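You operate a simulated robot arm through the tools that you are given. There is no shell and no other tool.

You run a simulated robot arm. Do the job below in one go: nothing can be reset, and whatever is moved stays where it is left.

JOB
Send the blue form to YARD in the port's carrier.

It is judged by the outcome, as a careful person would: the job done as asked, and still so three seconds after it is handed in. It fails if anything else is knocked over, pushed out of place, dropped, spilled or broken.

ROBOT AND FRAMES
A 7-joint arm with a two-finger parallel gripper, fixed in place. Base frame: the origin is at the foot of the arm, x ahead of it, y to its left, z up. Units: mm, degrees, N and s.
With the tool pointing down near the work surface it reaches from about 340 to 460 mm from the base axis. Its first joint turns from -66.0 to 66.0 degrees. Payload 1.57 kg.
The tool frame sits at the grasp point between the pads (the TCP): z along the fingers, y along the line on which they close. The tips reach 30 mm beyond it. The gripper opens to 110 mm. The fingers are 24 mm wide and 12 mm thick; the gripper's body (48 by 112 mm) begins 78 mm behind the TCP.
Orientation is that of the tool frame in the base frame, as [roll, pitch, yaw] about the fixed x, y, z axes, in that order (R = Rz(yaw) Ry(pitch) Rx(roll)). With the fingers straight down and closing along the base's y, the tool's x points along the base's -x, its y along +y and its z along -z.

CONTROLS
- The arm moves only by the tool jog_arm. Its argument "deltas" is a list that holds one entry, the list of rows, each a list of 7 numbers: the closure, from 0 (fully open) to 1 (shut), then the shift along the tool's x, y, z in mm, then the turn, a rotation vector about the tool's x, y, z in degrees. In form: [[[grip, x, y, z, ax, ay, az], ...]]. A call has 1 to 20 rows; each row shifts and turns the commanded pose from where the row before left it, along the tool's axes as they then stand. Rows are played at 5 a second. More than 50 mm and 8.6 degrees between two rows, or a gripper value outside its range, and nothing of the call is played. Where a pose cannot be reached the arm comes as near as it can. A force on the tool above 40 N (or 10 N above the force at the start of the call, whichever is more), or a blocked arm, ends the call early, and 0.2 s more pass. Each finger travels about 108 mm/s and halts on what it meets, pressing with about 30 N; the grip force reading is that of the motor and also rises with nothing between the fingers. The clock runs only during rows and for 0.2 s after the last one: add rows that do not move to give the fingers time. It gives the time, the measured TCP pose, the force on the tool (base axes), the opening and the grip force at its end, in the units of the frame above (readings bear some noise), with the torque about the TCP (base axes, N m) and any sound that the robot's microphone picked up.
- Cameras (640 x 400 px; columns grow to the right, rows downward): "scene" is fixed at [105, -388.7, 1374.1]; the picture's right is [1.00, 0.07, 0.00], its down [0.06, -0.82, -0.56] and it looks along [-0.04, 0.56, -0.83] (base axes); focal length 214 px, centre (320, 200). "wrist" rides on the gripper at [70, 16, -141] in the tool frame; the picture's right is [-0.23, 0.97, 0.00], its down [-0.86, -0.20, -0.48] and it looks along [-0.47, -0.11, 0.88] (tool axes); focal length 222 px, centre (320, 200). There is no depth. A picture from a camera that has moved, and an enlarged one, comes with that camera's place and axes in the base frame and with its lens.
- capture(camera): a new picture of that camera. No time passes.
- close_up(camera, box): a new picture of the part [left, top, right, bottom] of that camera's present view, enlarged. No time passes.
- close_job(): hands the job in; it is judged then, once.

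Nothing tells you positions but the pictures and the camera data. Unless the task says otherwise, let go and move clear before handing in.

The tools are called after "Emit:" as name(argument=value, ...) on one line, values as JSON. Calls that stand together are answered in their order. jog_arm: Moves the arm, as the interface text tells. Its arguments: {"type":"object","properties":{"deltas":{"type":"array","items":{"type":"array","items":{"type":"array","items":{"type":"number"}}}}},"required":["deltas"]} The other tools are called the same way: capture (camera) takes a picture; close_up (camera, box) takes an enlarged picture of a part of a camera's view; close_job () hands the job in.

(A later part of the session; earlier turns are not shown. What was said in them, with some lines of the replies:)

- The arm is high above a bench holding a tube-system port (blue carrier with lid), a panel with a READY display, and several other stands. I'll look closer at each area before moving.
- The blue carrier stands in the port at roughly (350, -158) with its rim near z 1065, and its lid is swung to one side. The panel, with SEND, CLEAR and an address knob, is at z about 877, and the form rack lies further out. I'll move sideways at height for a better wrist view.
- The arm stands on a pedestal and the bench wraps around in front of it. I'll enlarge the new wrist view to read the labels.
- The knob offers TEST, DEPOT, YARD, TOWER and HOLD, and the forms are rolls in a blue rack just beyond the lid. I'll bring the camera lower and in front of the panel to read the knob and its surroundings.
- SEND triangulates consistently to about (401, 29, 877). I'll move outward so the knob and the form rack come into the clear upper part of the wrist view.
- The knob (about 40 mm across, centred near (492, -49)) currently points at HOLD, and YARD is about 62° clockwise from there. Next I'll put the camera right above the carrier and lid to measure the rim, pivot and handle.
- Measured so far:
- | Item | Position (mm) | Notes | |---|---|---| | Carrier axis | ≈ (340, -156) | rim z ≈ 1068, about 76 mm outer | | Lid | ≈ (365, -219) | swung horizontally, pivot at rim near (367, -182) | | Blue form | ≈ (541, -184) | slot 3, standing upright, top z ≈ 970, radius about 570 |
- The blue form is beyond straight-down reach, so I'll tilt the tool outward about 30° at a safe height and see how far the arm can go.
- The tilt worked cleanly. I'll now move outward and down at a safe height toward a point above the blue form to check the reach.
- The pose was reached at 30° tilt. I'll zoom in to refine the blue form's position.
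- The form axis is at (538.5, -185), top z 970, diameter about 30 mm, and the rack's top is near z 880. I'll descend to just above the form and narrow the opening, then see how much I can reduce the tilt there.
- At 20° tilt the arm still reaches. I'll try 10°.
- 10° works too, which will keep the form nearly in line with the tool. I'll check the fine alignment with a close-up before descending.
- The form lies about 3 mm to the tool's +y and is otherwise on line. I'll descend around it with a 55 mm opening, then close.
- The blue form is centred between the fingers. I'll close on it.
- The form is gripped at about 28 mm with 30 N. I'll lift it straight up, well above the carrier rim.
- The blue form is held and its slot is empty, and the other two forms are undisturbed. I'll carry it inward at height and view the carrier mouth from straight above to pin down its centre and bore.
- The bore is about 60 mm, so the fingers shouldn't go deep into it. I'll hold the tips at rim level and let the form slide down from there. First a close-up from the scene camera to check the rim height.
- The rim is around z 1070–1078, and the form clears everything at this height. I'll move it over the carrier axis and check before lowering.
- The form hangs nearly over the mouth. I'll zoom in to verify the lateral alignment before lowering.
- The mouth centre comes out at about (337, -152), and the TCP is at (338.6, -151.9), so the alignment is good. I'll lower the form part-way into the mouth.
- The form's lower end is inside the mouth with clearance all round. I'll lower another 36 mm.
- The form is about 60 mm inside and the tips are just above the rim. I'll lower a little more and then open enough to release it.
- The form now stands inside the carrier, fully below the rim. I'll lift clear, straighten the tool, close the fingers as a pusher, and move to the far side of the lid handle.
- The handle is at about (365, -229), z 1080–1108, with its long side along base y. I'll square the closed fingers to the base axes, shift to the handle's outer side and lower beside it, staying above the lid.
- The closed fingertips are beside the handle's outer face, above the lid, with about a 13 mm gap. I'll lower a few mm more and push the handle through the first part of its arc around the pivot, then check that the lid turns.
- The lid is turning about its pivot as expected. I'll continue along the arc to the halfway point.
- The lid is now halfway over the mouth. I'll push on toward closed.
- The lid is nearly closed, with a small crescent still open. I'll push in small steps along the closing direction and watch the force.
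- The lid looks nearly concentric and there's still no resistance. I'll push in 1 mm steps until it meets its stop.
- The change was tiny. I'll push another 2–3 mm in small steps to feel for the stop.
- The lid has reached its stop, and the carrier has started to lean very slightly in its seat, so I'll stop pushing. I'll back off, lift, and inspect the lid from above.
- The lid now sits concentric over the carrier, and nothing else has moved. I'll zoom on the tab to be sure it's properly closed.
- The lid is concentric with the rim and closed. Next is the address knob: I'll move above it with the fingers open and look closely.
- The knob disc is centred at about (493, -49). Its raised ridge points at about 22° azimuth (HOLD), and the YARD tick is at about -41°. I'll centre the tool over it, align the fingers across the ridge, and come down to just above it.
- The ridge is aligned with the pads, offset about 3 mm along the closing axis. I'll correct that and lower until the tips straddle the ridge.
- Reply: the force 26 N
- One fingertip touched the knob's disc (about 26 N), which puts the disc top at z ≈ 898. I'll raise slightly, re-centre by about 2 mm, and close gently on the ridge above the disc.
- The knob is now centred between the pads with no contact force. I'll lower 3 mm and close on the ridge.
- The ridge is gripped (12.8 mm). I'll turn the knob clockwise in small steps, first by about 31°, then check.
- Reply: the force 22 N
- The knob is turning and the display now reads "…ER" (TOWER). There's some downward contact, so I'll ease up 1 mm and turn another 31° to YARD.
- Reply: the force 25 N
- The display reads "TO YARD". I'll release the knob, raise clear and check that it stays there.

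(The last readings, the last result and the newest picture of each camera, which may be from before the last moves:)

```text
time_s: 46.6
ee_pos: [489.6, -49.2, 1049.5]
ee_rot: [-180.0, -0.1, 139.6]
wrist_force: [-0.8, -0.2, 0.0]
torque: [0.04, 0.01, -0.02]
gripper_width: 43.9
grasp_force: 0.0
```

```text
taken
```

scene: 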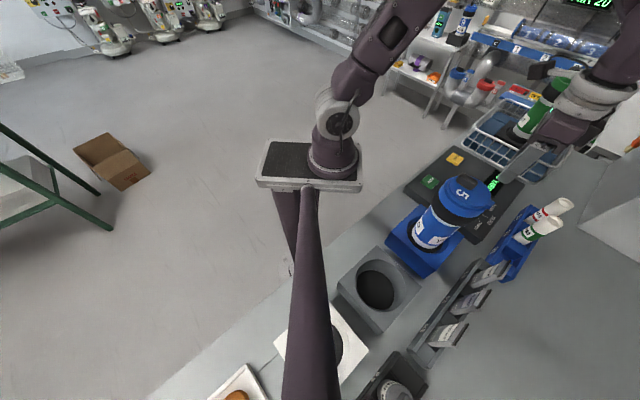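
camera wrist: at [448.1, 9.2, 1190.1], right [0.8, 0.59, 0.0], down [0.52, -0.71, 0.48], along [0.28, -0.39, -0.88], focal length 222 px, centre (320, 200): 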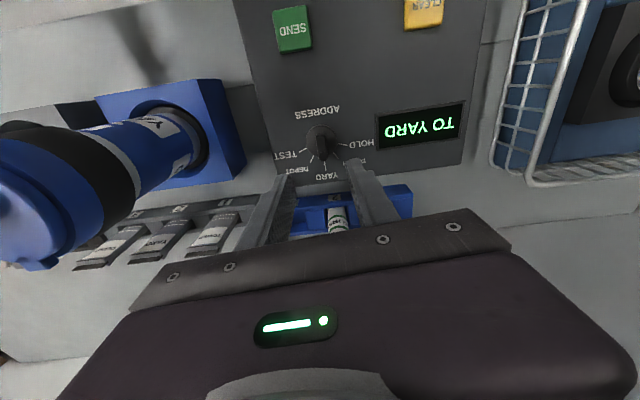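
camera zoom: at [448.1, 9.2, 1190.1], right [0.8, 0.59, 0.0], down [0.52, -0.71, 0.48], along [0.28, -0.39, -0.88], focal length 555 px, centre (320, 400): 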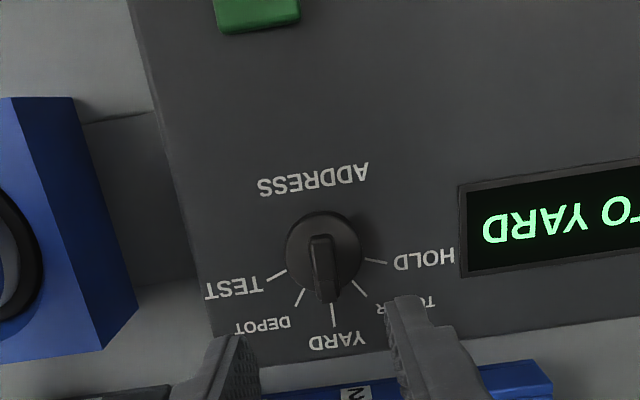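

The knob points at YARD and the display still reads "TO YARD". Now I'll close the fingers, turn the tool back and move above the SEND button.

Emit:
jog_arm(deltas=[[[0.8, 0, 0, 0, 0, 0, -6.73], [1, 0, 0, 0, 0, 0, -6.73], [1, 0, 0, 0, 0, 0, -6.73], [1, 0, 0, 0, 0, 0, -6.73], [1, 0, 0, 0, 0, 0, -6.73], [1, 0, 0, 0, 0, 0, -6.73], [1, 29.5, 25.9, 0, 0, 0, 0], [1, 29.5, 25.9, 0, 0, 0, 0], [1, 29.6, 25.9, 0, 0, 0, 0], [1, 0, 0, 40, 0, 0, 0], [1, 0, 0, 30, 0, 0, 0], [1, 0, 0, 0, 0, 0, 0]]])

Emit:
capture(camera="wrist")

Emit:
close_up(camera="wrist", box=[220, 80, 420, 220])

Emit:
close_up(camera="scene", box=[390, 110, 510, 210])

```text
time_s: 49.2
ee_pos: [404.1, 27.1, 979.1]
ee_rot: [-180.0, 0.0, 179.8]
wrist_force: [0.2, 0.2, -0.5]
torque: [-0.01, 0.0, -0.01]
gripper_width: 0.0
grasp_force: 21.2
```

```text
taken
camera wrist: at [334.0, 44.0, 1119.4], right [0.23, 0.97, 0.0], down [0.85, -0.2, 0.48], along [0.47, -0.11, -0.88], focal length 222 px, centre (320, 200)
```

wrist: 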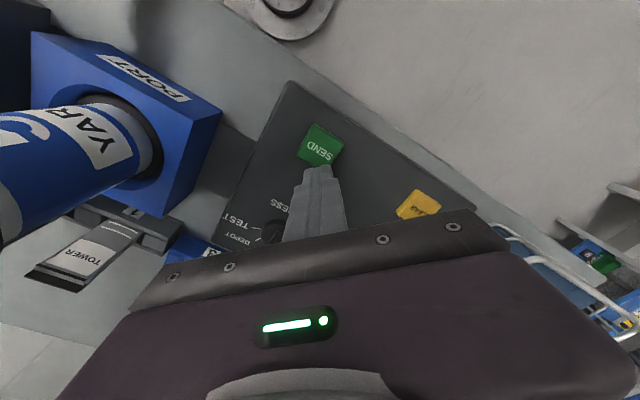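

```text
2.86 times, centred on (320, 150) of wrist
camera zoom: at [334.0, 44.0, 1119.4], right [0.23, 0.97, 0.0], down [0.85, -0.2, 0.48], along [0.47, -0.11, -0.88], focal length 635 px, centre (320, 343)
```

zoom: 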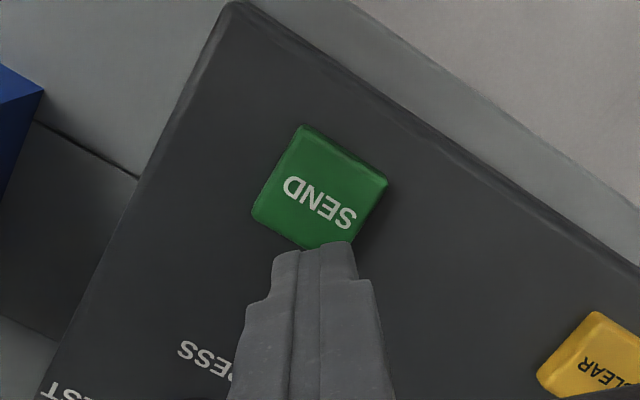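

```text
4.00 times, centred on (450, 160) of scene
camera zoom: at [105.0, -388.7, 1374.1], right [1.0, 0.07, 0.0], down [0.06, -0.82, -0.56], along [-0.04, 0.56, -0.83], focal length 858 px, centre (-200, 360)
```

zoom: 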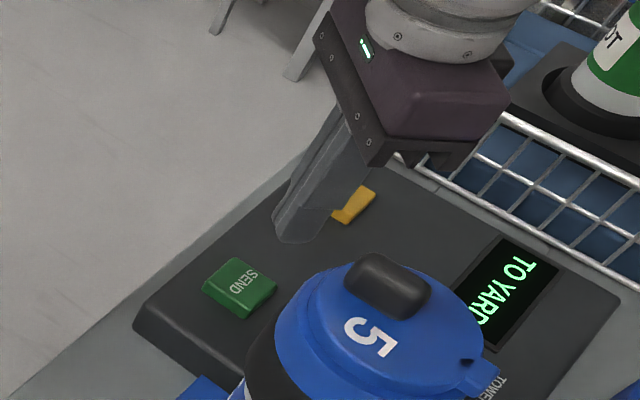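

SEND sits about 7 mm toward the robot from the tool axis. I'll correct that and come down to just above the button.

Emit:
jog_arm(deltas=[[[1, 6.5, 1, 0, 0, 0, 0], [1, 0, 0, 25, 0, 0, 0], [1, 0, 0, 20, 0, 0, 0], [1, 0, 0, 8, 0, 0, 0], [1, 0, 0, 0, 0, 0, 0]]])

Emit:
close_up(camera="wrist", box=[220, 80, 420, 220])

Emit:
close_up(camera="scene", box=[390, 130, 510, 230])

```text
time_s: 50.4
ee_pos: [395.8, 30.0, 926.7]
ee_rot: [-179.9, 0.0, 179.9]
wrist_force: [0.3, 0.6, 0.5]
torque: [-0.03, 0.01, 0.01]
gripper_width: 0.0
grasp_force: 21.1
```

```text
2.86 times, centred on (320, 150) of wrist
camera zoom: at [327.3, 46.5, 1067.1], right [0.23, 0.97, 0.0], down [0.85, -0.2, 0.48], along [0.47, -0.11, -0.88], focal length 635 px, centre (320, 343)
```

zoom: 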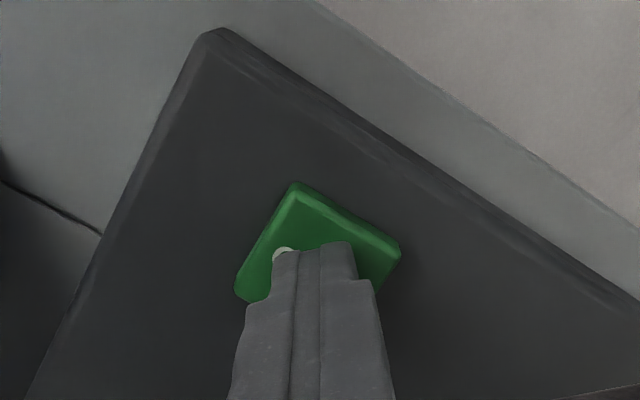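

```text
4.00 times, centred on (450, 180) of scene
camera zoom: at [105.0, -388.7, 1374.1], right [1.0, 0.07, 0.0], down [0.06, -0.82, -0.56], along [-0.04, 0.56, -0.83], focal length 858 px, centre (-200, 280)
```

zoom: 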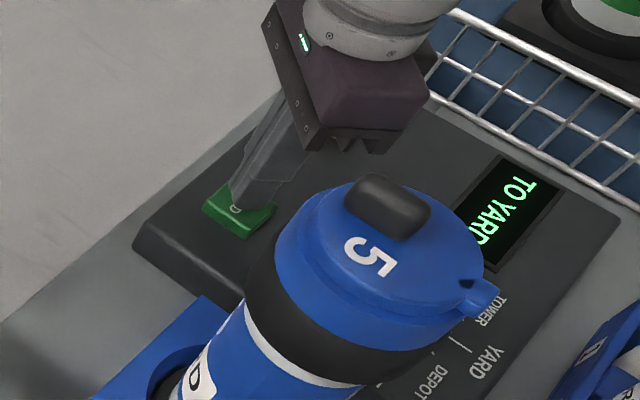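

The tip is about 15 mm above the button and nearly centred. I'll nudge 3 mm and press down in small steps while watching force and sound.

Emit:
jog_arm(deltas=[[[1, 3, 0, 5, 0, 0, 0], [1, 0, 0, 3, 0, 0, 0], [1, 0, 0, 2, 0, 0, 0], [1, 0, 0, 0, 0, 0, 0]]])

Emit:
close_up(camera="scene", box=[390, 130, 510, 230])

```text
time_s: 51.4
ee_pos: [394.0, 30.2, 917.5]
ee_rot: [180.0, 0.2, 179.9]
wrist_force: [1.8, 4.0, 30.9]
torque: [0.17, 0.02, 0.07]
gripper_width: 0.0
grasp_force: 21.5
heard: click
```

```text
4.00 times, centred on (450, 180) of scene
camera zoom: at [104.6, -388.6, 1374.1], right [1.0, 0.07, 0.0], down [0.06, -0.82, -0.56], along [-0.04, 0.56, -0.83], focal length 858 px, centre (-200, 280)
```

zoom: 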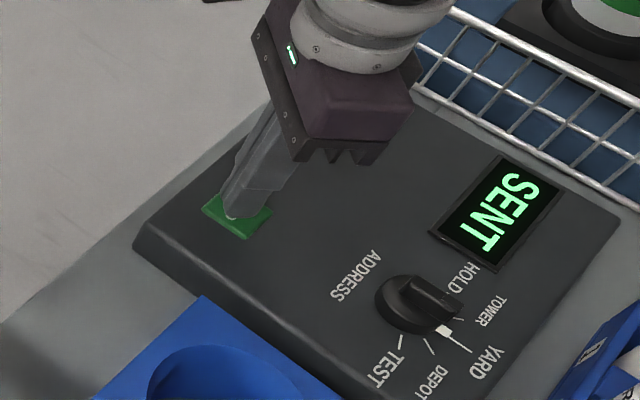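

A click was heard, the display reads "SENT", and the carrier has left the port. I'll lift away from the button and check the whole scene.

Emit:
jog_arm(deltas=[[[1, 0, 0, -5, 0, 0, 0], [1, 0, 0, -20, 0, 0, 0], [1, 0, 0, -45, 0, 0, 0], [1, 0, 0, -45, 0, 0, 0], [1, 0, 0, -45, 0, 0, 0], [1, 0, 0, -45, 0, 0, 0], [1, 0, 0, 0, 0, 0, 0]]])

Emit:
capture(camera="scene")

Emit:
close_up(camera="scene", box=[380, 130, 600, 280])

Emit:
capture(camera="wrist")

```text
time_s: 53.0
ee_pos: [392.1, 28.9, 1123.4]
ee_rot: [-180.0, 0.0, 179.8]
wrist_force: [0.7, 0.5, -0.2]
torque: [0.0, 0.02, -0.02]
gripper_width: 0.0
grasp_force: 21.2
```

```text
taken
```

scene: 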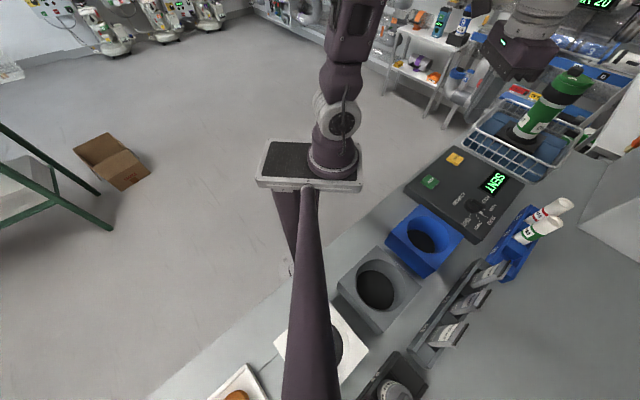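

```text
2.67 times, centred on (490, 205) of scene
camera zoom: at [105.0, -388.7, 1374.1], right [1.0, 0.07, 0.0], down [0.06, -0.82, -0.56], along [-0.04, 0.56, -0.83], focal length 572 px, centre (-133, 187)
```

zoom: 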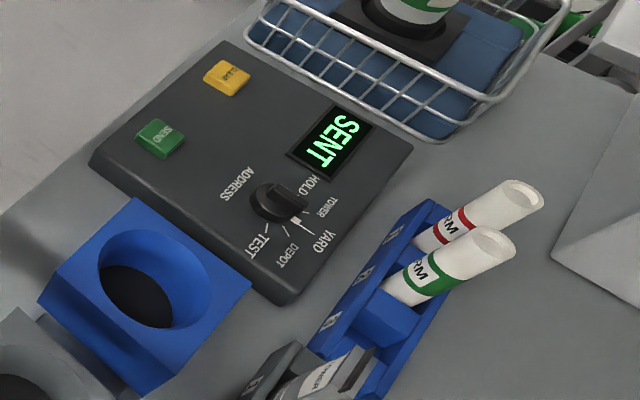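

```text
taken
camera wrist: at [322.1, 45.7, 1263.9], right [0.23, 0.97, 0.0], down [0.85, -0.2, 0.48], along [0.47, -0.11, -0.88], focal length 222 px, centre (320, 200)
```

wrist: 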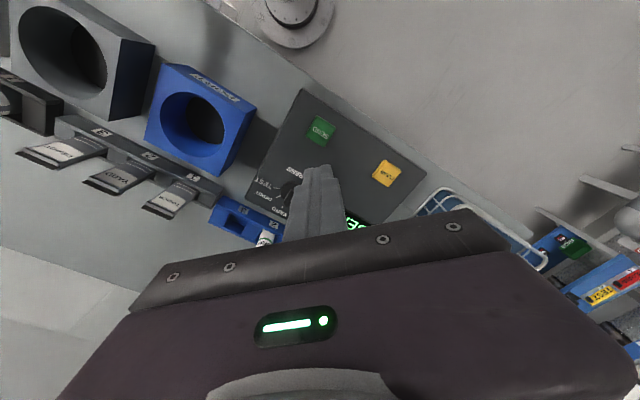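

The port is empty, the display shows "SENT" with the knob on YARD, and everything else is in place. The arm is clear, so I'm handing in.

Emit:
close_job()

```text
The job is handed in.
```

The blue form has been sent to YARD in the port's carrier, and the job is handed in.

- **Form and lid:** I put the blue form from slot 3 into carrier 5, where it dropped the last 10 cm or so to the bottom. I then swung the lid shut to its stop. On the last push the carrier leaned very slightly in its seat, so I stopped there.
- **Address:** I turned the knob from HOLD to YARD, and the display read "TO YARD". One fingertip touched the knob's disc at about 26 N while lining up; the knob worked normally afterwards.
- **Sending:** I pressed SEND and heard a click. The display changed to "SENT" and the carrier left the port.

The other forms, the address tags and the green carrier looked undisturbed in the final pictures. The arm was clear of everything at hand-in.
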